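You operate a simulated robot arm through the tools that you are given. There is no shell and no other tool. Be economical: measure what you need, move in short steps, check, and stop when the job is done.

You are at the controls of a simulated robot arm. One attempt, no reset.

JOB
Smooth the hat on the lathe with the purple pad, then box it.
Fine: put the pad back, switch off before you lift the hat, close the teal hat box; leave the speed lever alone. Set down upright: pad.
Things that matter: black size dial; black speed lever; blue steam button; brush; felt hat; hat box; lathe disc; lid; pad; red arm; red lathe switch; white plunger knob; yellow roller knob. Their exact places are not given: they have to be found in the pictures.

It is judged by the outcome, as a careful person would: the job done as asked, and still so three seconds after it is handed in. It fails if anything else is knocked over, pushed out of place, dropped, spilled or broken.

ROBOT AND FRAMES
A 7-joint arm with a two-finger parallel gripper on a trunk, on a base that drives. Base frame: it is fixed to the floor where the robot stands at the start and does not move with it; the origin is under the middle of the robot, x ahead of it, y to its left, z up; the surface under the hand at the start is at about z = 860. Lengths are in mm, angles in rad, forces in N, time in s.
With the tool pointing down near the work surface it reaches from about 320 to 740 mm from the robot's upright axis, wherever it stands. Its first joint turns from -2.007 to 2.007 rad. Places, roughly: black size dial [500, -800, 900]; black speed lever [500, -100, 1000]; blue steam button [500, -900, 900]; felt hat (32x32x11 cm) [800, 200, 1000]; hat box (37x37x14 cm) [600, -1500, 700]; lathe disc [800, 200, 1000]; red arm [900, -1300, 1000]; red lathe switch [500, -100, 900]; white plunger knob [1000, -1300, 1100]; yellow roller knob [800, -100, 1000]. Payload 3.91 kg.
The tool frame sits at the grasp point between the pads (the TCP): z along the fingers, y along the line on which they close. The tips reach 30 mm beyond it. The gripper opens to 110 mm. The fingers are 20 mm wide and 10 mm thick; the gripper's body (48 by 112 mm) begins 55 mm behind the TCP.
Orientation is that of the tool frame in the base frame, as [roll, pitch, yaw] about the fixed x, y, z axes, in that order (R = Rz(yaw) Ry(pitch) Rx(roll)). With the fingers straight down and closing along the base's y, the tool's x points along the base's -x, its y along +y and its z along -z.

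CONTROLS
- The arm moves only by the tool drive_tool. Its argument "plan" is a list of rows, each an object of numbers (a shift or turn left out is 0, a gripper value left out holds the last): "wx", "wy", "wz": the turn, a rotation vector about the base's x, y, z in units of 8 degrees (1.0 is 8 degrees); "x", "y", "z": the shift along the base's x, y, z in units of 30 mm (1.0 is 30 mm); "claw": the finger opening in mm, from 0 to 110. In form: [{"wx": .., "wy": .., "wz": .., "x": .., "y": .., "z": .., "claw": ..}, ...]. A call has 1 to 10 rows; each row shifts and turns the commanded pose from where the row before left it. A call with a number of a shift or a turn outside -1 to 1 is refused whole. Each row takes 0.2 s and may step no farther than 50 mm and 0.15 rad from the row before; otherwise, or with a gripper value out of range, the whole call is refused. A pose out of reach is approached as far as the arm can. The call stops where the force on the tool passes 90 N (or 10 N more than at its start, if that is more) or the arm is blocked; 0.2 s more then pass. Each finger travels about 108 mm/s and halts on what it meets, pressing with about 21 N; the grip force reading is that of the motor and also rises with nothing between the fingers. The clock runs only during rows and for 0.2 s after the last one: add rows that do not move to give the fingers time. It gives the time, the measured TCP pose, the force on the tool (base axes), the opening and the grip force at its end, in the units of the frame above (readings bear some noise), with the torque about the TCP (base axes, N m) and any sound that the robot's microphone picked up.
- Cameras (640 x 400 px; columns grow to the right, rows downward): "scene" is now at [6.3, 116.6, 1729.8]; the picture's right is [-0.49, -0.87, 0.00], its down [-0.68, 0.38, -0.63] and it looks along [0.55, -0.31, -0.78] (base axes); focal length 283 px, centre (320, 200). "wrist" rides on the gripper at [72, 17, -103] in the tool frame; the picture's right is [-0.23, 0.97, 0.00], its down [-0.76, -0.18, -0.62] and it looks along [-0.61, -0.14, 0.78] (tool axes); focal length 222 px, centre (320, 200).
- get_image(camera): a new picture of that camera. The clock stands still meanwhile.
- move_column(by): slides the trunk up (or, below 0, down) by that many mm; the arm and the scene camera ride with it, the base frame stays. It gives what a move gives, with no picture.
- roll_base(legs): drives the robot by 1 to 6 legs, each [ahead, turn to the left] in mm and rad, along the robot's own axes; the way and the turn of a leg run together, so that a leg with both is an arc; at most 1500 mm and 3.142 rad a leg. The arm and the cameras ride along, it lands a little off, and it stops where it bumps. It gives what a move gives.
- turn_head(pan, tilt): turns the head with the scene camera to pan (to the left, within 2.705 rad either way) and tilt (down, from -0.506 to 1.204), counted from straight ahead of the robot. It gives what a move gives.
- pixel_to_xyz(camera, pixels): for up to 12 pixels [column, row] of the newest picture of that camera ("zoom" is the newest enlarged one), the place [x, y, z] in the base frame of the surface seen there, good to about 2 mm. The clock stands still meanwhile.
- inspect(camera, box): a new picture of the part [left, top, right, bottom] of that camera's present view, enlarged. The clock stands still meanwhile.
- sign_off(): hands the job in; it is judged then, once.

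Keep the steps short. Do not move on a guess: measure, check each grasp and each placing, and mend mistakes. In all there are 80 turns and 68 pictures (those below and enlarged ones count). Leave the gripper open and the arm clear of the work at the hand-in unless told otherwise, and finish with a single line.

The tools are called after "Emit:" as a command line: name --argument value ..., lists and objects as JSON in quotes. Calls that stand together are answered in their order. drive_tool: Moves the arm, as the interface text tells. Its arguments: {"type":"object","properties":{"plan":{"type":"array","items":{"type":"object","properties":{"wx":{"type":"number"},"wy":{"type":"number"},"wz":{"type":"number"},"x":{"type":"number"},"y":{"type":"number"},"z":{"type":"number"},"claw":{"type":"number"}}}}},"required":["plan"]} The other tools are called the same way: move_column (by) slides the trunk up or down; roll_base (legs) drives the base; turn_head (pan, tilt) turns the head that bears the scene camera; get_image (camera) takes a picture; pixel_to_xyz (camera, pixels) gives the place of the surface under pixels of a picture; inspect (camera, box) takes an enlarged picture of a part of a camera's view; sign_off () hands the job in.

At the start:

```text
t: 0.0
tcp_pos: [394.8, -56.6, 1361.9]
tool_rot: [3.141, 0.001, -3.14]
force: [-0.1, 0.6, 0.2]
moment: [-0.01, -0.03, 0.01]
finger_gap: 110.1
grasp_force: 0.1
trunk travel left (down, up): [-850.0, 140.0]
robot x, y, heading: [-0.7, -1.4, 0.001]
head pan, tilt: [-0.515, 0.89]
```

scene: 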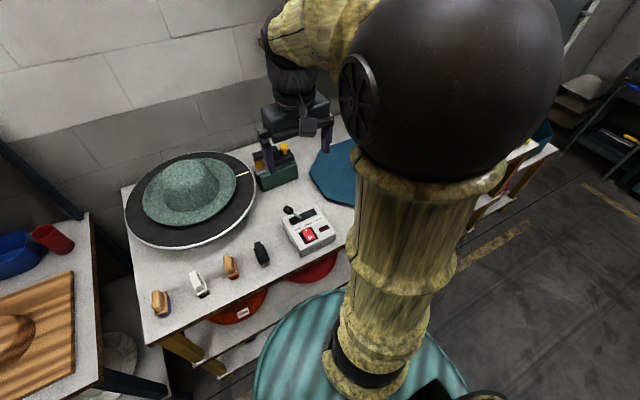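
wrist: 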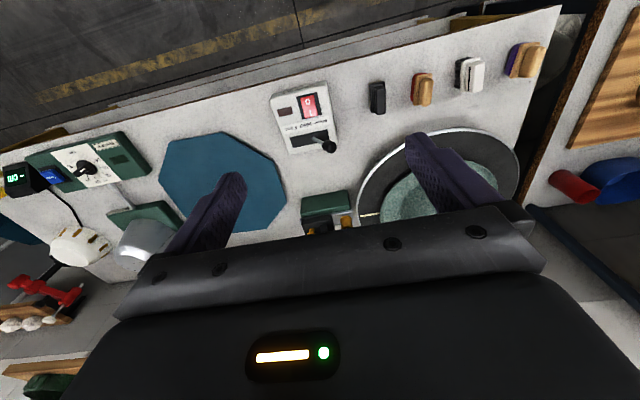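

I see the lathe with the hat, four small tools in a row, and a control box. I'll enlarge that part to tell the pads apart.

Emit:
inspect --camera "scene" --box '[110, 130, 360, 330]'

Emit:
inspect --camera "wrist" --box '[260, 20, 580, 220]'

```text
2.00 times, centred on (235, 230) of scene
```

zoom: 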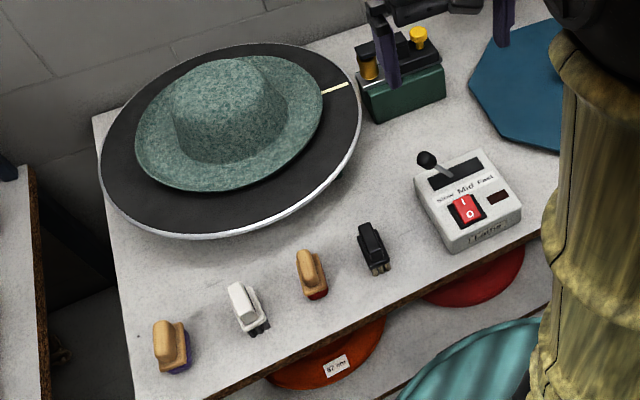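

```text
2.00 times, centred on (420, 120) of wrist
```

zoom: 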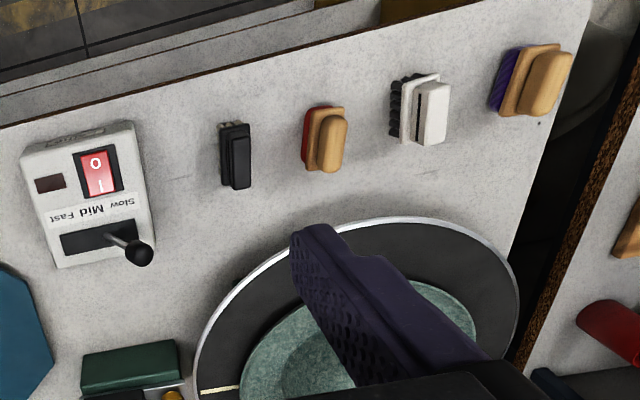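

The purple-soled pad with the wooden handle is leftmost, at scene (158,303). I'll measure the pad, switch, hat and disc.

Emit:
pixel_to_xyz --camera "scene" --pixels '[[157, 298], [158, 309], [165, 312], [155, 316], [304, 230], [309, 238], [290, 211], [190, 165], [190, 178], [150, 205], [130, 215], [241, 174]]'

Emit:
pixel_to_xyz --camera "zoom" --pixels '[[530, 75], [550, 80], [540, 95], [515, 100], [507, 75], [520, 60], [95, 158], [100, 185], [45, 182], [480, 140], [548, 60], [535, 105]]'

```text
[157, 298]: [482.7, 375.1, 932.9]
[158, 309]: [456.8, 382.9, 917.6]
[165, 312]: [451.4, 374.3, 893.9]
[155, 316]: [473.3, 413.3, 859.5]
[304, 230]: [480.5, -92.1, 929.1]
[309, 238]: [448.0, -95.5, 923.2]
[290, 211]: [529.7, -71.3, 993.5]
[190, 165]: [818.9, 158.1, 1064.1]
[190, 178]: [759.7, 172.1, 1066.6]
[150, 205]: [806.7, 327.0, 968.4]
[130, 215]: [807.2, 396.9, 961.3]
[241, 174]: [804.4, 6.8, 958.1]
```

```text
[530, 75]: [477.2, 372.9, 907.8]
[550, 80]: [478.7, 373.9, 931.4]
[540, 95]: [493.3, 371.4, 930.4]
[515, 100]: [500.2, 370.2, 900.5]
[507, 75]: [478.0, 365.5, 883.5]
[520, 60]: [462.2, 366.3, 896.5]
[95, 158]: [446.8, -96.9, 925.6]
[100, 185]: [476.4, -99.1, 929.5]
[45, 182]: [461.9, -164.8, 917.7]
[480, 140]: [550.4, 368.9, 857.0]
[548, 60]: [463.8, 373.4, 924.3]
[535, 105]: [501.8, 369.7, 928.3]
```

Pad handle top is at about (480,375,932), and the switch rocker has "I" on its far half (z 929) and "0" on its near half. Next I look right to find the hat box and lid.

Emit:
turn_head --pan -1.25 --tilt 0.6

Emit:
get_image --camera "scene"

```text
t: 1.1
tcp_pos: [395.2, -56.5, 1361.5]
tool_rot: [-3.141, 0.0, -3.141]
force: [-0.2, 0.2, 0.7]
moment: [-0.01, 0.01, -0.03]
finger_gap: 109.9
grasp_force: 0.0
trunk travel left (down, up): [-850.0, 140.0]
robot x, y, heading: [0.6, -1.5, -0.002]
head pan, tilt: [-1.25, 0.6]
```

```text
63 pictures are left
```

scene: 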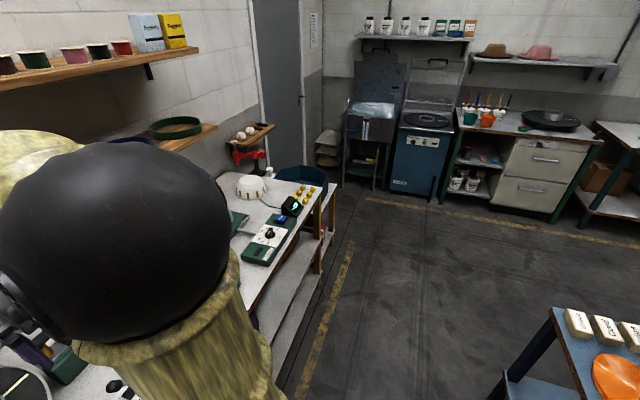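

There's a dark teal round thing beyond the bench at (302,180). I'll enlarge it.

Emit:
inspect --camera "scene" --box '[210, 110, 370, 270]'

Emit:
pixel_to_xyz --camera "scene" --pixels '[[300, 172], [300, 180], [285, 172], [325, 172], [266, 174], [255, 150], [310, 195], [270, 235], [320, 230]]'

```text
2.50 times, centred on (290, 190) of scene
```

zoom: 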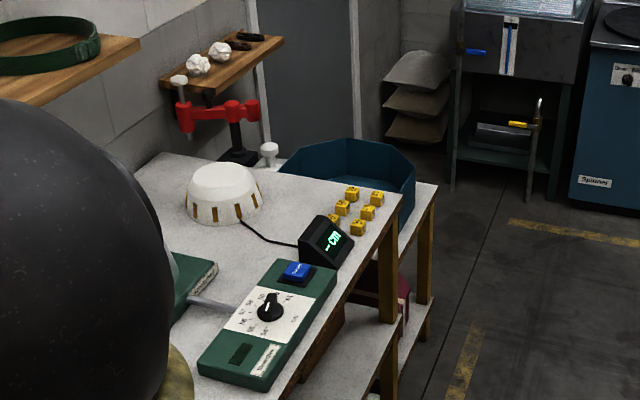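

```text
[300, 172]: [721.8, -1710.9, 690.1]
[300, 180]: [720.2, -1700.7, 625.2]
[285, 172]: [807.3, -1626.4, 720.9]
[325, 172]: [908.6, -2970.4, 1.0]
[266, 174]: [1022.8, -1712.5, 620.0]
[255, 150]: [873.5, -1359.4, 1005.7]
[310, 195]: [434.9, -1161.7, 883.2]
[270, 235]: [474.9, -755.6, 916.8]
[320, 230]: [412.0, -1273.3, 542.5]
```

The open octagonal teal box sits on a lower bench around (720,-1600), rim at z≈720, and the blue octagon on the near bench is likely its lid. Next, a closer look at the hat and lid.

Emit:
turn_head --pan -0.1 --tilt 0.8

Emit:
inspect --camera "scene" --box '[200, 100, 440, 250]'

Emit:
get_image --camera "scene"

Emit:
inspect --camera "wrist" --box '[0, 60, 360, 285]'

```text
t: 2.5
tcp_pos: [395.0, -57.3, 1361.8]
tool_rot: [3.142, 0.0, 3.141]
force: [0.5, -0.1, -0.6]
moment: [-0.01, 0.01, 0.02]
finger_gap: 110.0
grasp_force: 0.0
trunk travel left (down, up): [-850.0, 140.0]
robot x, y, heading: [-2.0, -1.2, 0.003]
head pan, tilt: [-0.099, 0.799]
```

```text
2.67 times, centred on (320, 175) of scene
```

zoom: 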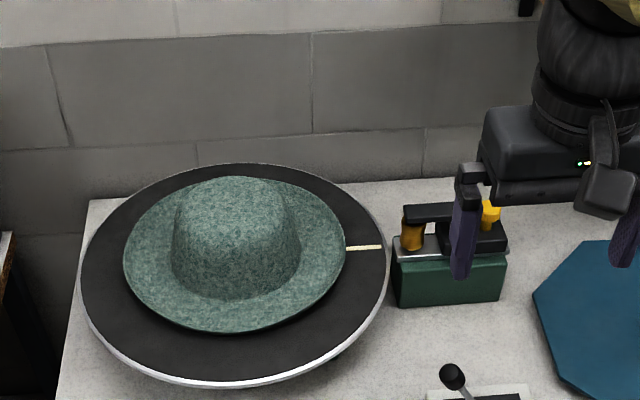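

```text
60 pictures are left
```

scene: 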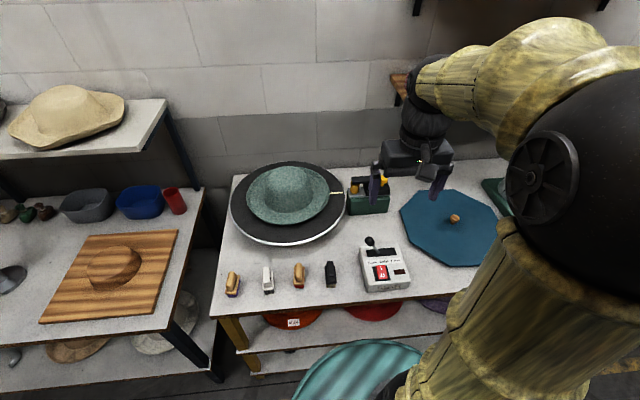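

```text
1.78 times, centred on (180, 172) of wrist
```

zoom: 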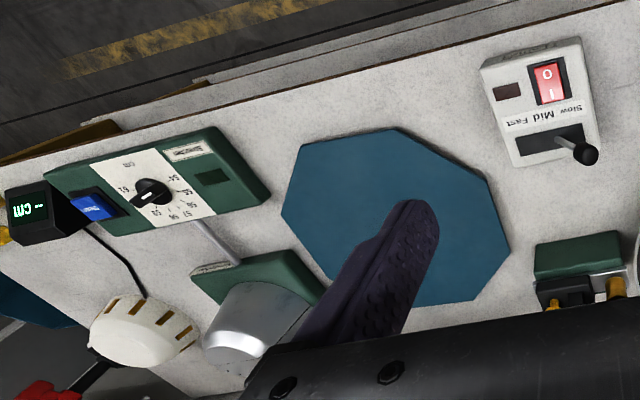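

The lid has a wooden knob in its middle at (454,218). I'll measure the disc, hat and lid geometry.

Emit:
pixel_to_xyz --camera "scene" --pixels '[[234, 205], [342, 200], [288, 240], [285, 164], [249, 198], [327, 193], [288, 221], [290, 170], [290, 178], [290, 190], [275, 185], [302, 182]]'

Emit:
pixel_to_xyz --camera "scene" --pixels '[[454, 217], [404, 212], [494, 235], [445, 264], [430, 225], [383, 271], [381, 279], [378, 296], [288, 210], [265, 200], [310, 200], [288, 202]]'

```text
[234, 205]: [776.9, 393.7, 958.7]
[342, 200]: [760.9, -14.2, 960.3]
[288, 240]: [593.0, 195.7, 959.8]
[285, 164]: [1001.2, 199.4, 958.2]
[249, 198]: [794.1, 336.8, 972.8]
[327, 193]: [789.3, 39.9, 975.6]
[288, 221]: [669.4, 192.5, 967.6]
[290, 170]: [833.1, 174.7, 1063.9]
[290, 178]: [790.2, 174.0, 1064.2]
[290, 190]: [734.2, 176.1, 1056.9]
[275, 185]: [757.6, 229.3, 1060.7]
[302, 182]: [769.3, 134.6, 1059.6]
```

```text
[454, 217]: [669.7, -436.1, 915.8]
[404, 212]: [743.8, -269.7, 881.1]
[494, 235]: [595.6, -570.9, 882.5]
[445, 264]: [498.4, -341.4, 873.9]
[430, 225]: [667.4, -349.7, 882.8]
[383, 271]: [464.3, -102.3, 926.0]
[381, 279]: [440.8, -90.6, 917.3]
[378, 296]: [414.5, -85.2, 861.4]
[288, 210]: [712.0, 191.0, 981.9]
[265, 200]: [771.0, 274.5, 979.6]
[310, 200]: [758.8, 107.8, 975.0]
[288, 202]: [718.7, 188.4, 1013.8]
```

Disc centre is about (797,190) with top z 959; the hat is concentric, crown top 1065, brim about 970. The switch comes first: close the fingers, move above the rocker's "I" half (477,-98), and lower the trunk.

Emit:
drive_tool --plan '[{"x": 0.9, "y": -0.45, "claw": 0}, {"x": 0.9, "y": -0.45, "claw": 0}, {"x": 0.95, "y": -0.45, "claw": 0}, {"claw": 0}]'

Emit:
move_column --by -300

Emit:
get_image --camera "wrist"

Emit:
get_image --camera "scene"

```text
t: 3.5
tcp_pos: [474.6, -95.9, 1363.5]
tool_rot: [3.141, 0.001, -3.141]
force: [0.2, 0.3, 0.0]
moment: [-0.01, -0.02, 0.0]
finger_gap: 0.1
grasp_force: 21.5
trunk travel left (down, up): [-850.0, 140.0]
robot x, y, heading: [-4.8, -1.1, 0.006]
head pan, tilt: [-0.099, 0.799]
```

```text
t: 6.5
tcp_pos: [475.1, -95.4, 1062.8]
tool_rot: [-3.141, 0.001, -3.141]
force: [-0.2, -0.8, -0.6]
moment: [0.01, 0.01, 0.01]
finger_gap: 0.0
grasp_force: 21.2
trunk travel left (down, up): [-550.0, 440.0]
robot x, y, heading: [1.2, -1.5, -0.001]
head pan, tilt: [-0.099, 0.799]
```

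```text
58 pictures are left
```

wrist: 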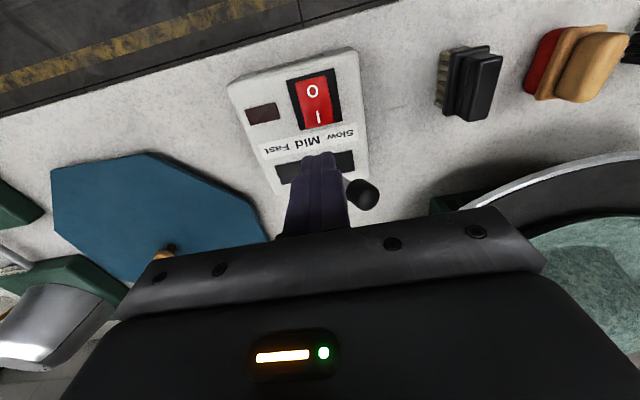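

```text
57 pictures are left
```

scene: 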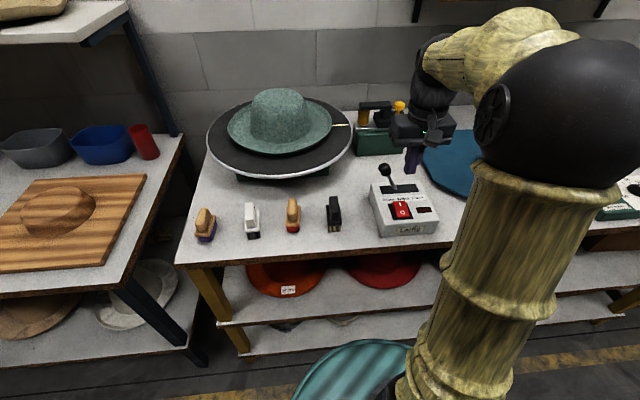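

I'll measure the rocker precisely in the wrist view.

Emit:
pixel_to_xyz --camera "wrist" --pixels '[[312, 92], [317, 117], [300, 85], [330, 122], [318, 105], [291, 82], [340, 124], [262, 113], [362, 190], [350, 180]]'

Emit:
inspect --camera "scene" --box '[350, 150, 450, 240]'

```text
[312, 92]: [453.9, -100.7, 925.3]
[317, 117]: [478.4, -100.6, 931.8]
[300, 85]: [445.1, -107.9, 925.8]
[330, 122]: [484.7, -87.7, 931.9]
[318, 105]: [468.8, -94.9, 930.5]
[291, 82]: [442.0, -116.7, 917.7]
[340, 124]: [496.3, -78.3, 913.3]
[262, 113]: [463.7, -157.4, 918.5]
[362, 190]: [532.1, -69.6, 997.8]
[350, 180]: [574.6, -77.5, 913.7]
```

```text
4.44 times, centred on (400, 195) of scene
```

zoom: 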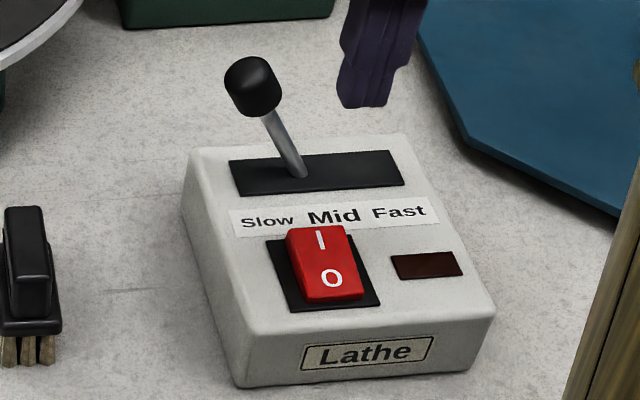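

Off: the "I" side stands proud at z≈932. I press straight down at (481,-97), slowing near contact.

Emit:
drive_tool --plan '[{"x": 0.2, "y": -0.05, "z": -1}, {"z": -1}, {"z": -1}, {"z": -0.2}, {"z": -0.15}, {"z": -0.15}, {"z": -0.15}]'

Emit:
inspect --camera "scene" --box '[350, 150, 450, 240]'

```text
t: 8.1
tcp_pos: [480.6, -98.9, 956.6]
tool_rot: [-3.141, 0.009, 3.141]
force: [2.0, 1.0, 39.1]
moment: [0.12, 0.36, 0.12]
finger_gap: 0.2
grasp_force: 20.8
trunk travel left (down, up): [-550.0, 440.0]
robot x, y, heading: [-2.4, 0.2, -0.004]
head pan, tilt: [-0.099, 0.799]
```

```text
4.44 times, centred on (400, 195) of scene
```

zoom: 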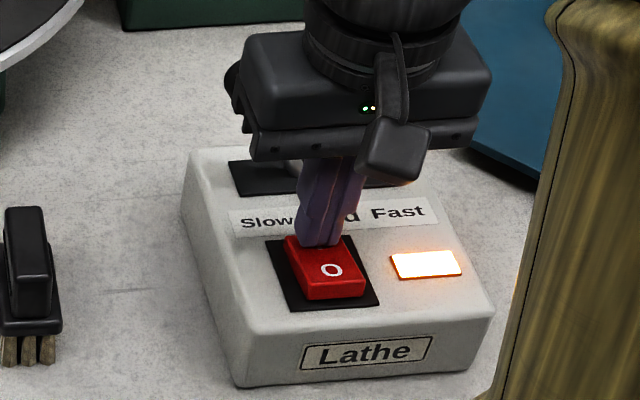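

The lamp is lit, so the lathe is on. I rise straight up and travel left toward the pad.

Emit:
drive_tool --plan '[{"z": 1}, {"z": 1}, {"z": 1}, {"z": 1}, {"y": 1, "claw": 90}, {"y": 1}, {"y": 1}, {"y": 1}, {"y": 1}, {"y": 1}]'

Emit:
drive_tool --plan '[{"y": 1}, {"y": 1}, {"y": 1}, {"y": 1}, {"y": 1}, {"y": 1}, {"y": 1}]'

Emit:
get_image --camera "wrist"

Emit:
get_image --camera "scene"

```text
t: 10.3
tcp_pos: [480.7, 83.3, 1071.8]
tool_rot: [-3.139, -0.003, -3.14]
force: [0.5, -0.6, 0.2]
moment: [-0.01, 0.04, 0.0]
finger_gap: 90.1
grasp_force: 0.0
trunk travel left (down, up): [-550.0, 440.0]
robot x, y, heading: [-2.5, 3.2, -0.002]
head pan, tilt: [-0.099, 0.799]
```

```text
t: 11.9
tcp_pos: [481.4, 290.9, 1073.5]
tool_rot: [3.139, 0.001, -3.141]
force: [1.1, 0.4, -1.1]
moment: [0.02, 0.01, -0.03]
finger_gap: 89.8
grasp_force: 0.1
trunk travel left (down, up): [-550.0, 440.0]
robot x, y, heading: [-1.5, 0.8, -0.004]
head pan, tilt: [-0.099, 0.799]
```

```text
54 pictures are left
```

wrist: 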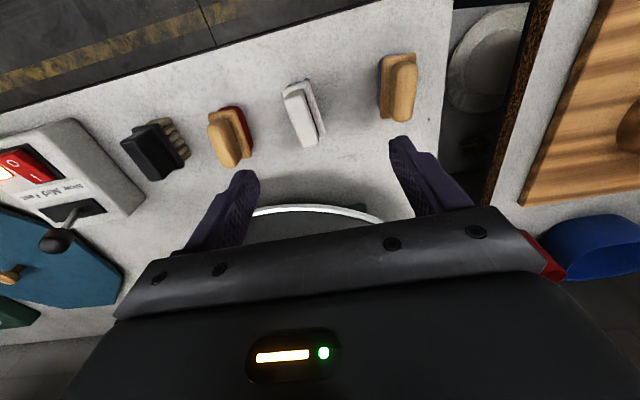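

```text
53 pictures are left
```

scene: 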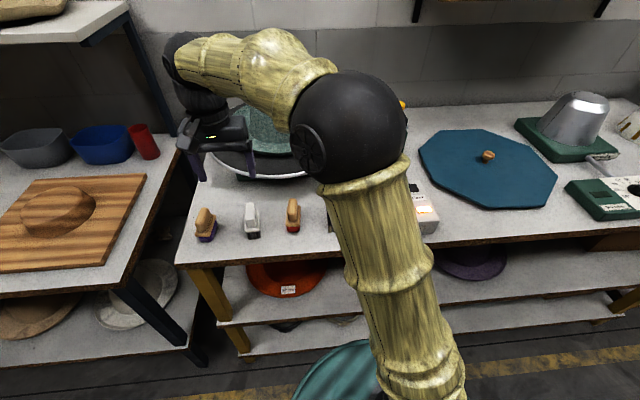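

Emit:
inspect --camera "wrist" --box '[350, 40, 450, 130]'

Emit:
pixel_to_xyz --camera "zoom" --pixels '[[220, 150], [290, 150], [200, 250], [280, 290], [255, 200], [140, 180], [290, 330], [220, 90], [250, 330], [140, 300]]'

```text
4.44 times, centred on (400, 85) of wrist
```

zoom: 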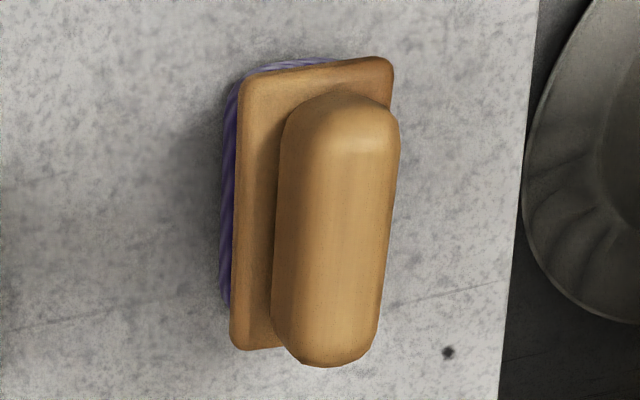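

```text
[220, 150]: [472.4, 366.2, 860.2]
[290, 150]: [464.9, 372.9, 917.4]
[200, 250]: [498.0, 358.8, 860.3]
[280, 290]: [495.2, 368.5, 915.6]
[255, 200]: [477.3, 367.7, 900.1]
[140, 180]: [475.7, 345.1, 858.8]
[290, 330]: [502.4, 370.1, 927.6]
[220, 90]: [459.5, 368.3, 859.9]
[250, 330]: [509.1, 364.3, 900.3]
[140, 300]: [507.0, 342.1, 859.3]
```

Emit:
pixel_to_xyz --camera "zoom" --pixels '[[390, 180], [375, 300], [340, 120], [320, 350], [340, 220], [388, 75], [385, 95], [245, 85], [240, 335], [290, 250], [283, 180], [230, 200]]'

```text
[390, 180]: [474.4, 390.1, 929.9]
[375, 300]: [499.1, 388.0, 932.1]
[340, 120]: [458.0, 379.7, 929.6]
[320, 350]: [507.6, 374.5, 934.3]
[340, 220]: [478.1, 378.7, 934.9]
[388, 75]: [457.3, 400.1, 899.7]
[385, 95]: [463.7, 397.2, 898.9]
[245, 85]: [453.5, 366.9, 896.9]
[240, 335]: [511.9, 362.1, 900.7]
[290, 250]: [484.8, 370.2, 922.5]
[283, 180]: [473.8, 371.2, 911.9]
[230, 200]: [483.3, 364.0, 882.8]
```

Handle: centre (482,380), 22 wide, z 902–935, yawed about −5°. I move above it, turn, then descend.

Emit:
drive_tool --plan '[{"y": 1, "wz": -0.6, "claw": 66}, {"y": 1}, {"y": 0.97}, {"z": -1}, {"z": -1}, {"z": -1}, {}]'

Emit:
get_image --camera "wrist"

```text
t: 13.5
tcp_pos: [480.2, 382.2, 983.7]
tool_rot: [3.14, 0.0, 3.058]
force: [-0.4, 0.1, -0.3]
moment: [0.0, -0.01, 0.0]
finger_gap: 65.9
grasp_force: 0.2
trunk travel left (down, up): [-550.0, 440.0]
robot x, y, heading: [0.5, 0.6, -0.0]
head pan, tilt: [-0.099, 0.799]
```

```text
51 pictures are left
```

wrist: 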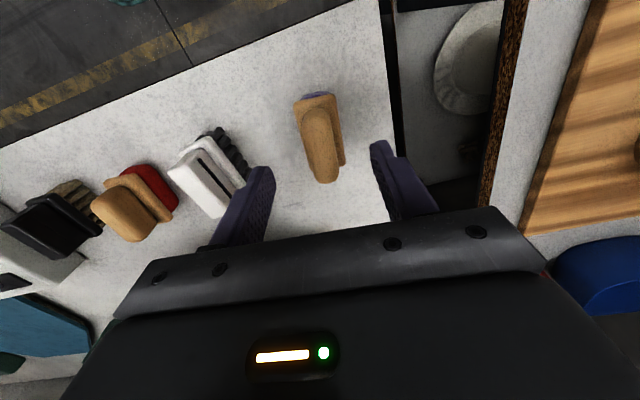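

The handle is centred between the fingers. I narrow slightly, descend 47 mm and grip.

Emit:
drive_tool --plan '[{"claw": 50, "x": 0.05, "y": -0.05}, {"z": -0.8}, {"z": -0.75}, {"claw": 0}, {"claw": 0}, {"claw": 0}]'

Emit:
get_image --camera "wrist"

```text
t: 14.9
tcp_pos: [483.6, 379.6, 937.4]
tool_rot: [-3.14, 0.0, 3.06]
force: [-0.1, -0.2, -0.2]
moment: [0.01, 0.0, -0.02]
finger_gap: 21.7
grasp_force: 21.0
trunk travel left (down, up): [-550.0, 440.0]
robot x, y, heading: [-1.2, -0.4, 0.001]
head pan, tilt: [-0.099, 0.799]
```

```text
50 pictures are left
```

wrist: 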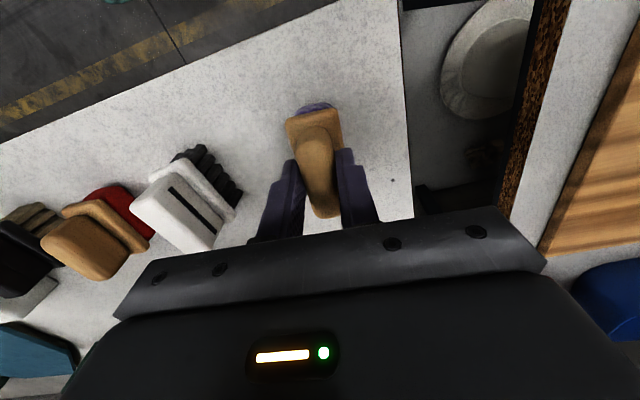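

The pad is gripped (gap 21.7) at TCP (483.6, 379.6, 937.4), yaw 3.06 — that is its home. I lift it and check whether the teal disc below is my base, to see how far I can drive ahead.

Emit:
drive_tool --plan '[{"z": 0.5}, {"z": 1}, {"z": 1}, {"z": 1}, {"z": 1}, {"z": 1}, {"z": 1}]'

Emit:
get_image --camera "wrist"

Emit:
get_image --camera "scene"

Emit:
pixel_to_xyz --camera "scene" --pixels '[[360, 342], [320, 370], [300, 390], [345, 390], [330, 350], [252, 260], [250, 340]]'

```text
t: 16.5
tcp_pos: [484.5, 377.6, 1132.6]
tool_rot: [-3.141, -0.002, 3.057]
force: [-0.8, 0.0, 0.1]
moment: [0.0, -0.02, 0.02]
finger_gap: 21.7
grasp_force: 21.0
trunk travel left (down, up): [-550.0, 440.0]
robot x, y, heading: [-0.7, -0.4, 0.008]
head pan, tilt: [-0.099, 0.799]
```

```text
49 pictures are left
```

wrist: 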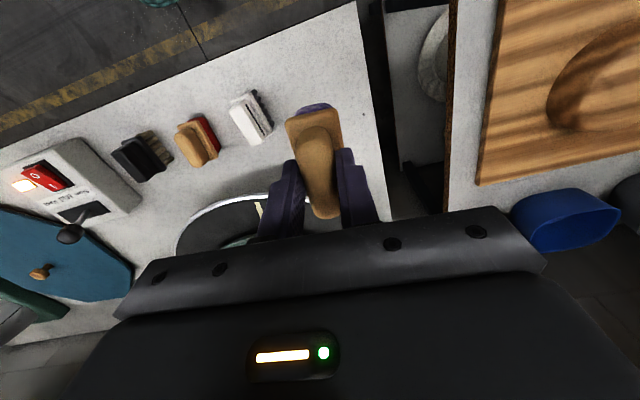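

```text
48 pictures are left
```

scene: 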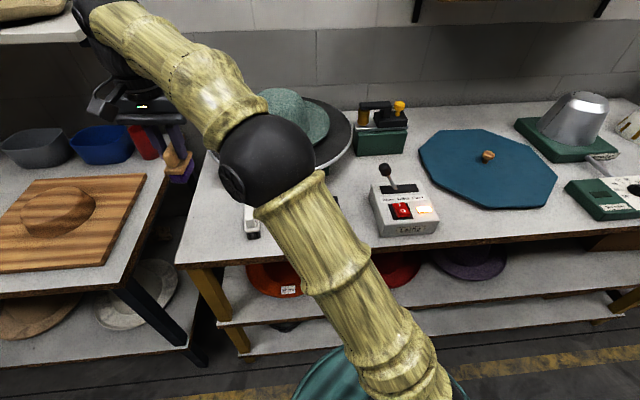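

```text
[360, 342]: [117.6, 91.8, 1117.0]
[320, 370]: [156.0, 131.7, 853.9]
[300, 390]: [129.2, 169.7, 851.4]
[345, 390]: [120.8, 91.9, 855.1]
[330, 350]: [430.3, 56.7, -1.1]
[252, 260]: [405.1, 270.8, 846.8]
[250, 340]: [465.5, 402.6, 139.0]
```

The teal disc is my own trunk top (front about x=200), so there's room to the bench edge at 405. I drive ahead 110 mm for reach; the held pad is well above everything.

Emit:
roll_base --legs '[[110, 0]]'

Emit:
turn_head --pan 0.1 --tilt 0.7

Emit:
get_image --camera "scene"

```text
t: 17.7
tcp_pos: [591.5, 377.7, 1132.1]
tool_rot: [-3.141, -0.003, 3.058]
force: [-0.2, 0.2, -2.1]
moment: [0.0, -0.01, -0.02]
finger_gap: 21.8
grasp_force: 20.9
trunk travel left (down, up): [-550.0, 440.0]
robot x, y, heading: [110.3, -1.1, 0.0]
head pan, tilt: [-0.099, 0.799]
```

```text
t: 18.5
tcp_pos: [591.9, 378.0, 1131.6]
tool_rot: [3.141, 0.001, 3.059]
force: [-0.6, 0.7, -0.5]
moment: [0.03, 0.01, -0.02]
finger_gap: 21.6
grasp_force: 21.2
trunk travel left (down, up): [-550.0, 440.0]
robot x, y, heading: [106.9, -0.8, 0.005]
head pan, tilt: [0.099, 0.7]
```

```text
47 pictures are left
```

scene: 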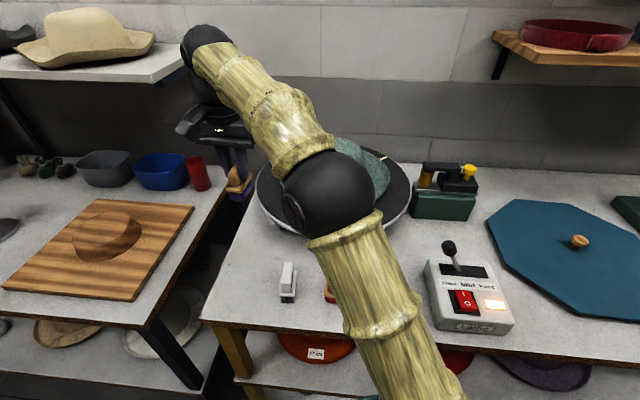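

I raise the pad and move it above the crown top, aiming at (765,190).

Emit:
drive_tool --plan '[{"z": 1}, {"z": 0.9}, {"x": 0.85, "y": -0.9}, {"x": 0.85, "y": -0.9}, {"x": 0.85, "y": -0.9}, {"x": 0.85, "y": -0.9}, {"x": 0.85, "y": -0.9}, {"x": 0.85, "y": -0.9}, {"x": 0.7, "y": -0.85}, {}]'

Emit:
get_image --camera "wrist"

Emit:
get_image --camera "scene"

```text
t: 20.7
tcp_pos: [693.9, 237.2, 1163.7]
tool_rot: [3.14, 0.0, 3.058]
force: [0.1, -0.6, -1.3]
moment: [0.07, 0.04, 0.0]
finger_gap: 21.7
grasp_force: 21.6
out of reach, approached as far as the arm can: row 2, 4, 5, 6, 7, 8, 9
trunk travel left (down, up): [-550.0, 440.0]
robot x, y, heading: [106.0, -1.6, -0.0]
head pan, tilt: [0.099, 0.7]
```

```text
46 pictures are left
```

wrist: 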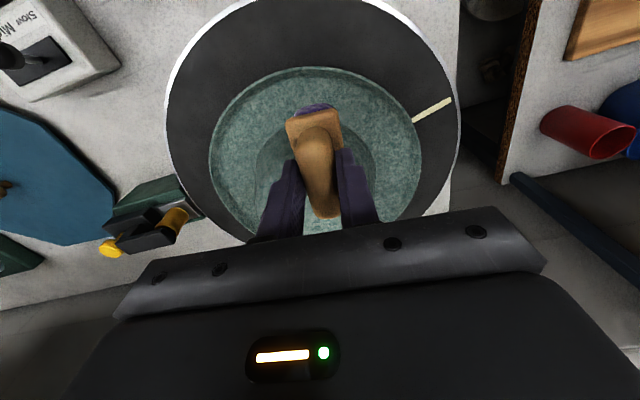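

```text
45 pictures are left
```

scene: 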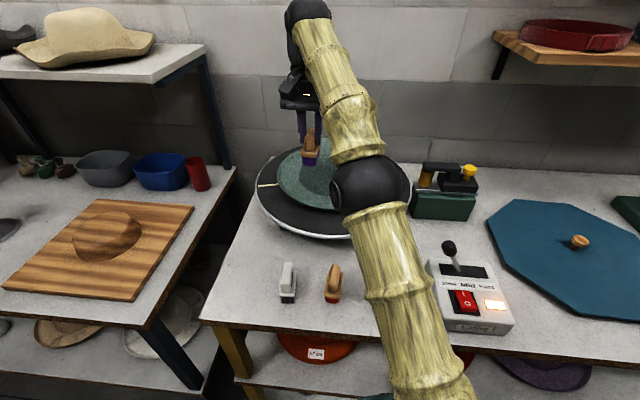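

At this height the arm reaches only to about 630 mm, because the shoulder is low. I raise the trunk 180, then bring the hand down and outward.

Emit:
move_column --by 180

Emit:
drive_tool --plan '[{"z": -1}, {"z": -1}, {"z": -1}, {"z": -1}, {"z": -1}, {"x": 0.8, "y": -0.5}, {"x": 0.8, "y": -0.5}, {"x": 0.7, "y": -0.5}, {}]'

```text
t: 22.7
tcp_pos: [694.0, 237.7, 1343.2]
tool_rot: [3.14, 0.001, 3.056]
force: [-0.2, 0.4, -1.1]
moment: [0.0, 0.02, -0.03]
finger_gap: 21.9
grasp_force: 20.9
trunk travel left (down, up): [-730.0, 260.0]
robot x, y, heading: [108.5, 1.3, 0.002]
head pan, tilt: [0.099, 0.7]
```

```text
t: 24.7
tcp_pos: [762.5, 192.0, 1193.2]
tool_rot: [3.141, 0.0, 3.057]
force: [-0.2, 0.1, -0.9]
moment: [0.0, 0.0, 0.03]
finger_gap: 21.9
grasp_force: 21.0
trunk travel left (down, up): [-730.0, 260.0]
robot x, y, heading: [109.4, 1.8, -0.002]
head pan, tilt: [0.099, 0.7]
```

Above the crown at (762,192), sole at about 1116. I descend slowly to light contact.

Emit:
drive_tool --plan '[{"z": -1}, {"z": -0.4}, {"z": -0.1}, {"z": -0.07}, {"z": -0.07}]'

Emit:
get_image --camera "wrist"

```text
t: 25.9
tcp_pos: [762.4, 193.0, 1144.1]
tool_rot: [3.141, 0.002, 3.059]
force: [0.3, -0.4, -1.4]
moment: [0.0, 0.01, 0.01]
finger_gap: 21.7
grasp_force: 21.4
trunk travel left (down, up): [-730.0, 260.0]
robot x, y, heading: [108.0, 3.6, 0.001]
head pan, tilt: [0.099, 0.7]
```

```text
44 pictures are left
```

wrist: 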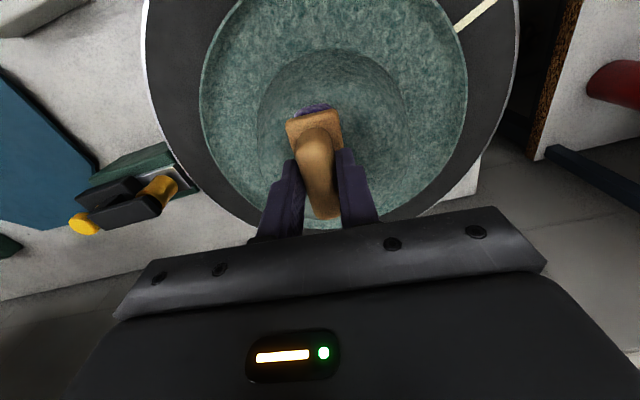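

No contact yet (force flat). I continue in 1.5–2 mm steps.

Emit:
drive_tool --plan '[{"z": -0.06}, {"z": -0.05}, {"z": -0.05}, {}]'

```text
t: 26.9
tcp_pos: [760.2, 191.0, 1141.6]
tool_rot: [3.139, 0.004, 3.057]
force: [-1.6, -5.9, 14.8]
moment: [-0.3, 0.05, 0.06]
finger_gap: 22.1
grasp_force: 20.9
trunk travel left (down, up): [-730.0, 260.0]
robot x, y, heading: [107.6, -1.1, -0.003]
head pan, tilt: [0.099, 0.7]
```

Contact: 15 N down with drag, so the hat is being rubbed. I hold it and sweep a few mm.

Emit:
drive_tool --plan '[{}, {}, {"x": 0.2}, {}, {"x": 0.2}, {}, {"x": -0.2}, {}, {"x": -0.2}, {}]'

Emit:
get_image --camera "scene"

```text
t: 29.1
tcp_pos: [760.9, 192.5, 1139.8]
tool_rot: [3.141, 0.003, 3.059]
force: [-1.0, -2.6, 7.1]
moment: [-0.13, -0.07, -0.02]
finger_gap: 21.7
grasp_force: 21.1
trunk travel left (down, up): [-730.0, 260.0]
robot x, y, heading: [106.2, 0.6, -0.001]
head pan, tilt: [0.099, 0.7]
```

```text
43 pictures are left
```

scene: 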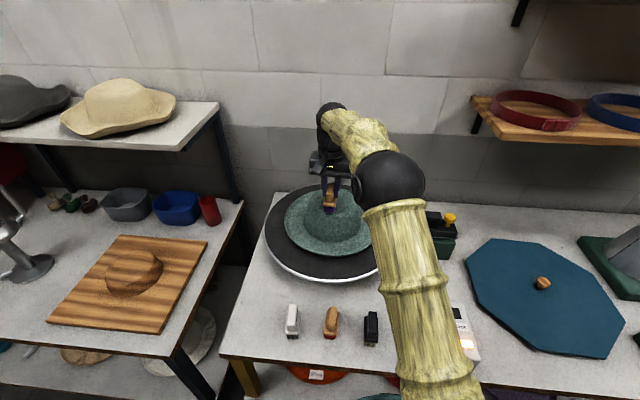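

I'll enlarge the hat to see whether its surface changes.

Emit:
inspect --camera "scene" --box '[255, 160, 395, 290]'

```text
3.08 times, centred on (325, 225) of scene
```

zoom: 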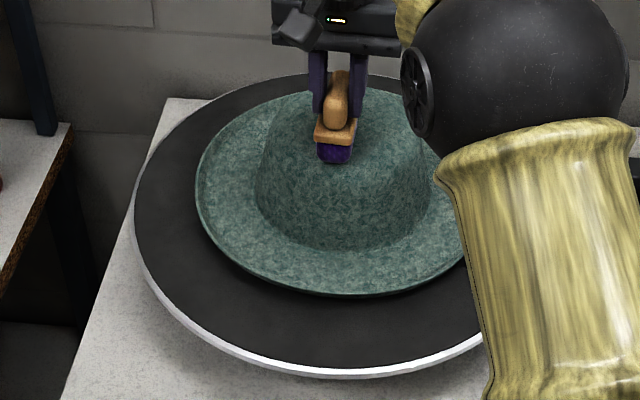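

The texture is still mottled. I keep rubbing with slightly more pressure, sweeping toward the crown's edge.

Emit:
drive_tool --plan '[{"z": -0.05}, {}, {"x": -0.2}, {}, {"x": -0.2}, {}, {"x": -0.2}, {}, {}, {}]'

Emit:
drive_tool --plan '[{"z": -0.04}, {}, {"x": 0.2}, {}, {"x": 0.2}, {}, {"x": 0.2}, {}, {"x": 0.2}, {}]'

Emit:
inspect --camera "scene" --box '[255, 160, 395, 290]'

```text
t: 31.3
tcp_pos: [743.4, 191.0, 1138.6]
tool_rot: [3.14, 0.002, 3.058]
force: [-1.3, -5.2, 11.4]
moment: [-0.22, -0.03, -0.03]
finger_gap: 21.9
grasp_force: 20.5
trunk travel left (down, up): [-730.0, 260.0]
robot x, y, heading: [109.8, -2.9, -0.001]
head pan, tilt: [0.099, 0.7]
```

```text
t: 33.5
tcp_pos: [768.1, 191.5, 1138.0]
tool_rot: [3.14, 0.002, 3.054]
force: [-1.8, -3.0, 11.9]
moment: [-0.22, 0.48, 0.13]
finger_gap: 21.8
grasp_force: 20.2
trunk travel left (down, up): [-730.0, 260.0]
robot x, y, heading: [108.4, 2.5, 0.0]
head pan, tilt: [0.099, 0.7]
```

```text
3.08 times, centred on (325, 225) of scene
```

zoom: 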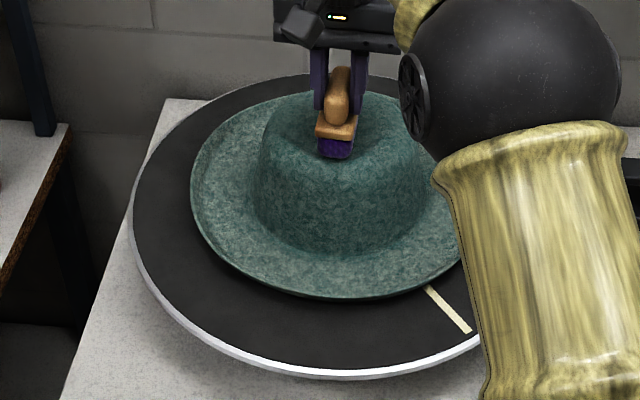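

It works: the crown is getting darker and smoother. I keep rubbing it.

Emit:
drive_tool --plan '[{}, {"x": -0.2}, {}, {"x": -0.2}, {}, {"x": -0.2}, {}, {"x": -0.2}, {}, {}]'

Emit:
drive_tool --plan '[{}, {"x": 0.2}, {}, {"x": 0.2}, {}, {"x": 0.2}, {}, {"x": 0.2}, {}, {}]'

Emit:
inspect --camera "scene" --box '[255, 160, 395, 290]'

```text
t: 35.7
tcp_pos: [744.3, 192.5, 1137.4]
tool_rot: [3.141, 0.001, 3.057]
force: [-1.1, -3.4, 5.3]
moment: [-0.14, -0.04, -0.02]
finger_gap: 21.7
grasp_force: 21.3
trunk travel left (down, up): [-730.0, 260.0]
robot x, y, heading: [108.4, -0.1, -0.003]
head pan, tilt: [0.099, 0.7]
```

```text
t: 37.9
tcp_pos: [767.7, 192.6, 1136.4]
tool_rot: [3.139, 0.001, 3.057]
force: [-1.3, -2.3, 7.0]
moment: [-0.05, 0.06, 0.1]
finger_gap: 21.7
grasp_force: 21.0
trunk travel left (down, up): [-730.0, 260.0]
robot x, y, heading: [108.9, 2.2, 0.001]
head pan, tilt: [0.099, 0.7]
```

```text
3.08 times, centred on (325, 225) of scene
```

zoom: 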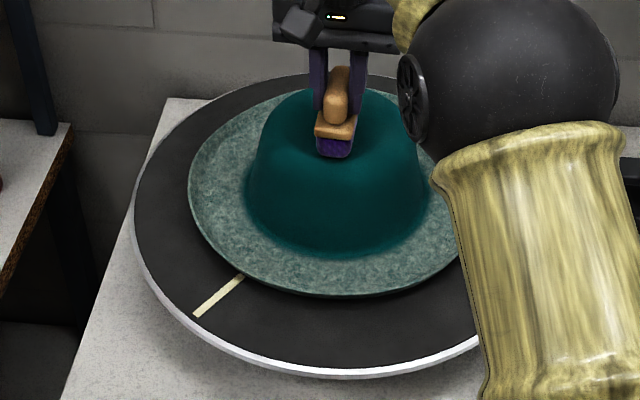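

The crown is fully smooth; the brim is still mottled. I lift, move outward to the near brim, and lower slowly onto it (contact expected near TCP z 1050).

Emit:
drive_tool --plan '[{"z": 1}, {"x": -1}, {"x": -1}, {"x": -1}, {"x": -0.17}, {"z": -1}, {"z": -1}, {"z": -1}, {"z": -0.3}, {}]'

Emit:
get_image --camera "wrist"

Emit:
pixel_to_xyz --camera "wrist" --pixels '[[230, 100], [230, 150], [200, 110], [400, 110], [420, 110], [440, 100], [370, 110], [300, 60], [330, 70], [330, 30]]'

Emit:
inspect --camera "scene" --box '[255, 160, 395, 290]'

```text
t: 40.1
tcp_pos: [673.6, 195.0, 1067.6]
tool_rot: [-3.141, 0.002, 3.059]
force: [0.9, 0.3, -0.9]
moment: [0.01, 0.03, 0.02]
finger_gap: 21.8
grasp_force: 21.2
trunk travel left (down, up): [-730.0, 260.0]
robot x, y, heading: [108.2, -1.1, 0.006]
head pan, tilt: [0.099, 0.7]
```

```text
39 pictures are left
```

wrist: 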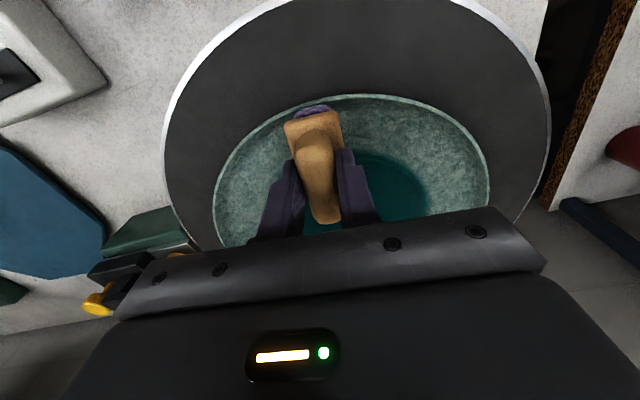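

```text
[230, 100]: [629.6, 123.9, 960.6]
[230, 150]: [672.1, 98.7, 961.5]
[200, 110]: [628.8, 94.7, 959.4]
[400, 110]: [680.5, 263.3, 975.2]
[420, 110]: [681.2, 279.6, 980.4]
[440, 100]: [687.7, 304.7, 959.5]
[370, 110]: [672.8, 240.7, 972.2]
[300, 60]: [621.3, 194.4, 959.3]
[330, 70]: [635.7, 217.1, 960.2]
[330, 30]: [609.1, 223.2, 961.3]
```

```text
3.08 times, centred on (325, 225) of scene
```

zoom: 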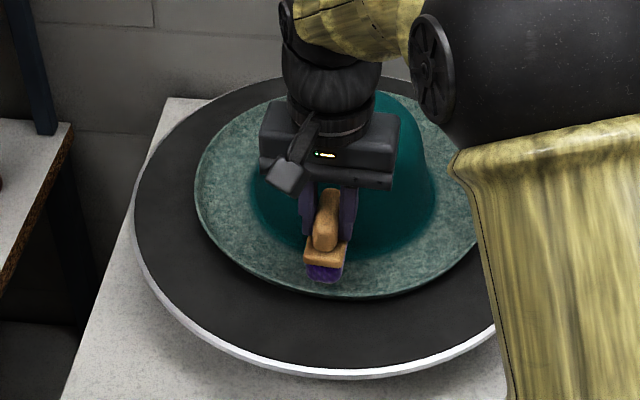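

The brim edge curls up to z≈980. I lower in small steps to contact.

Emit:
drive_tool --plan '[{"z": -0.15}, {"z": -0.1}, {"z": -0.06}, {"z": -0.06}, {}]'

```text
t: 41.3
tcp_pos: [673.3, 190.6, 1057.5]
tool_rot: [3.139, 0.003, 3.055]
force: [3.9, -9.7, 14.5]
moment: [-0.47, 0.08, 0.1]
finger_gap: 21.8
grasp_force: 21.4
trunk travel left (down, up): [-730.0, 260.0]
robot x, y, heading: [112.6, 0.5, 0.003]
head pan, tilt: [0.099, 0.7]
```

Contact at 14 N. I rub the brim with small sweeps.

Emit:
drive_tool --plan '[{}, {}, {}, {"x": 0.15}, {}, {}, {"x": -0.15}, {}, {}, {}]'

Emit:
drive_tool --plan '[{}, {}, {}, {"x": 0.15}, {}, {}, {"x": -0.15}, {}, {}, {}]'

Emit:
inspect --camera "scene" --box '[255, 160, 395, 290]'

```text
t: 43.5
tcp_pos: [673.0, 191.5, 1057.3]
tool_rot: [3.14, 0.005, 3.055]
force: [9.0, -8.2, 20.8]
moment: [-0.57, -0.17, 0.08]
finger_gap: 21.7
grasp_force: 21.0
trunk travel left (down, up): [-730.0, 260.0]
robot x, y, heading: [106.9, -0.2, 0.002]
head pan, tilt: [0.099, 0.7]
```

```text
t: 45.7
tcp_pos: [673.9, 190.6, 1058.1]
tool_rot: [3.14, 0.002, 3.055]
force: [2.2, -8.9, 29.3]
moment: [-0.62, 0.33, 0.12]
finger_gap: 22.0
grasp_force: 21.6
trunk travel left (down, up): [-730.0, 260.0]
robot x, y, heading: [109.2, -1.3, -0.004]
head pan, tilt: [0.099, 0.7]
```

```text
3.08 times, centred on (325, 225) of scene
```

zoom: 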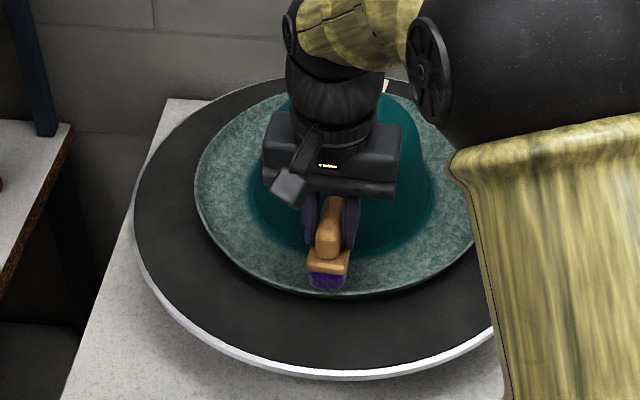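

The force has drifted to 29 N, so I ease up 1.5 mm and continue slightly inward.

Emit:
drive_tool --plan '[{"z": 0.05}, {"x": 0.15}, {}, {}, {}, {"x": 0.1}, {}, {}, {}, {}]'

Emit:
drive_tool --plan '[{}, {}, {}, {"x": -0.15}, {}, {}, {}, {}, {}, {}]'

Emit:
inspect --camera "scene" --box '[255, 160, 395, 290]'

```text
t: 47.9
tcp_pos: [680.2, 193.3, 1057.9]
tool_rot: [3.139, 0.003, 3.058]
force: [0.1, -1.6, 3.1]
moment: [-0.14, 0.07, 0.07]
finger_gap: 22.0
grasp_force: 20.6
trunk travel left (down, up): [-730.0, 260.0]
robot x, y, heading: [108.9, -0.5, -0.002]
head pan, tilt: [0.099, 0.7]
```

```text
t: 50.1
tcp_pos: [675.1, 192.2, 1058.7]
tool_rot: [3.141, 0.002, 3.057]
force: [0.4, -1.0, 0.7]
moment: [-0.07, 0.0, 0.04]
finger_gap: 21.7
grasp_force: 21.6
trunk travel left (down, up): [-730.0, 260.0]
robot x, y, heading: [106.7, -0.4, -0.005]
head pan, tilt: [0.099, 0.7]
```

```text
3.08 times, centred on (325, 225) of scene
```

zoom: 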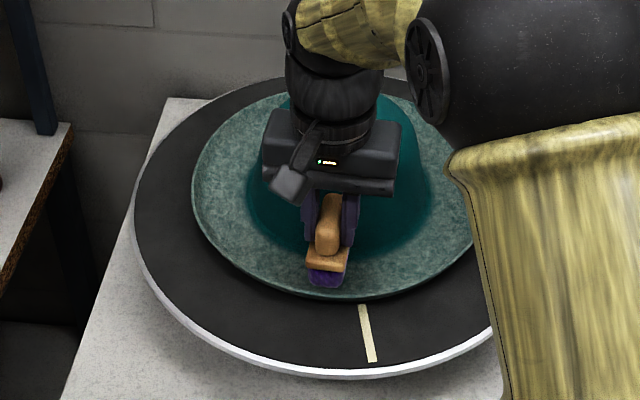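

The brim has begun to turn greener, but the force fell to near zero. I press down about 1.5 mm again and continue.

Emit:
drive_tool --plan '[{"z": -0.06}, {}, {}, {}, {}, {}, {}, {}, {}, {}]'

Emit:
drive_tool --plan '[{}, {}, {}, {}, {}, {}, {}, {}, {}, {}]'

Emit:
inspect --camera "scene" --box '[255, 160, 395, 290]'

```text
t: 52.3
tcp_pos: [674.6, 190.8, 1056.8]
tool_rot: [3.14, 0.003, 3.056]
force: [4.1, -8.4, 26.0]
moment: [-0.53, 0.23, 0.18]
finger_gap: 21.6
grasp_force: 20.6
trunk travel left (down, up): [-730.0, 260.0]
robot x, y, heading: [107.9, -0.7, 0.001]
head pan, tilt: [0.099, 0.7]
```

```text
t: 54.5
tcp_pos: [673.9, 190.8, 1057.0]
tool_rot: [3.14, 0.004, 3.059]
force: [3.3, -8.4, 29.6]
moment: [-0.49, 0.37, 0.14]
finger_gap: 21.6
grasp_force: 21.0
trunk travel left (down, up): [-730.0, 260.0]
robot x, y, heading: [105.9, 0.5, -0.0]
head pan, tilt: [0.099, 0.7]
```

```text
3.08 times, centred on (325, 225) of scene
```

zoom: 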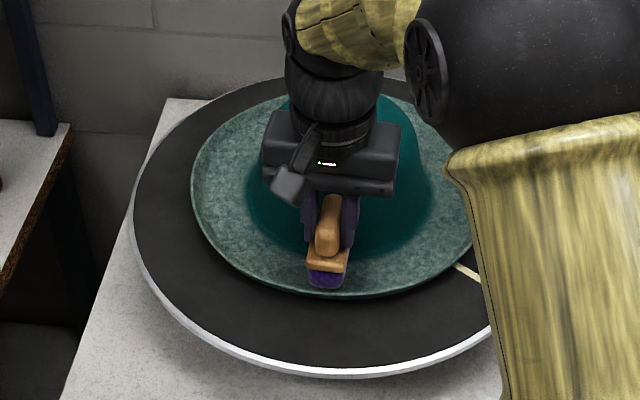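

Progress is slow at 26–30 N. On the crown 5–15 N worked, so I ease up about 1 mm.

Emit:
drive_tool --plan '[{"z": 0.03}, {}, {}, {}, {}, {}, {}, {}, {}, {}]'

Emit:
drive_tool --plan '[{}, {}, {}, {}, {}, {}, {}, {}, {}, {}]'

Emit:
inspect --camera "scene" --box '[255, 160, 395, 290]'

```text
t: 56.7
tcp_pos: [674.7, 190.6, 1056.5]
tool_rot: [3.139, 0.001, 3.057]
force: [-0.3, -7.4, 17.9]
moment: [-0.53, 0.43, 0.21]
finger_gap: 21.8
grasp_force: 20.8
trunk travel left (down, up): [-730.0, 260.0]
robot x, y, heading: [107.5, 1.8, 0.007]
head pan, tilt: [0.099, 0.7]
```

```text
t: 58.9
tcp_pos: [676.4, 190.2, 1057.7]
tool_rot: [3.142, 0.002, 3.058]
force: [0.2, -7.8, 15.0]
moment: [-0.57, 0.33, 0.18]
finger_gap: 21.7
grasp_force: 20.9
trunk travel left (down, up): [-730.0, 260.0]
robot x, y, heading: [108.1, -0.7, 0.002]
head pan, tilt: [0.099, 0.7]
```

```text
3.08 times, centred on (325, 225) of scene
```

zoom: 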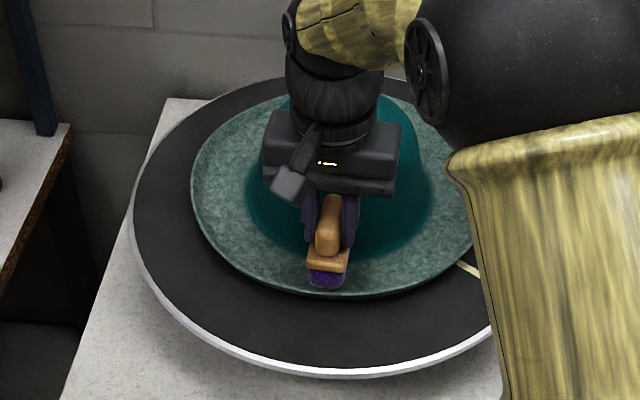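

The stripe is at the same place as 4.4 s ago; I need to know whether the disc is stalled. I wait a moment and look again.

Emit:
drive_tool --plan '[{}, {}]'

Emit:
inspect --camera "scene" --box '[255, 160, 395, 290]'

```text
t: 59.5
tcp_pos: [674.5, 190.8, 1057.3]
tool_rot: [3.14, 0.002, 3.058]
force: [0.0, -7.2, 15.1]
moment: [-0.57, 0.33, 0.2]
finger_gap: 21.9
grasp_force: 20.7
trunk travel left (down, up): [-730.0, 260.0]
robot x, y, heading: [105.3, 1.4, -0.005]
head pan, tilt: [0.099, 0.7]
```

```text
3.08 times, centred on (325, 225) of scene
```

zoom: 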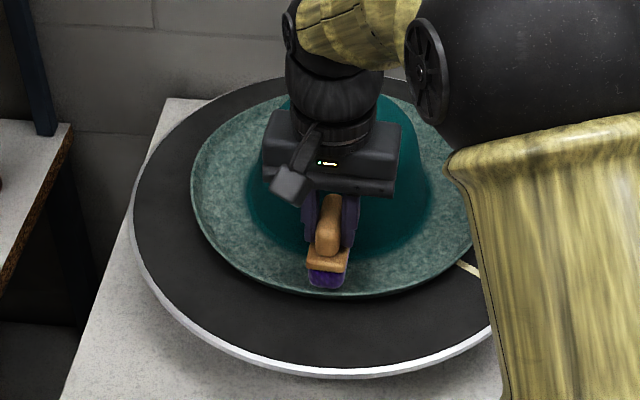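

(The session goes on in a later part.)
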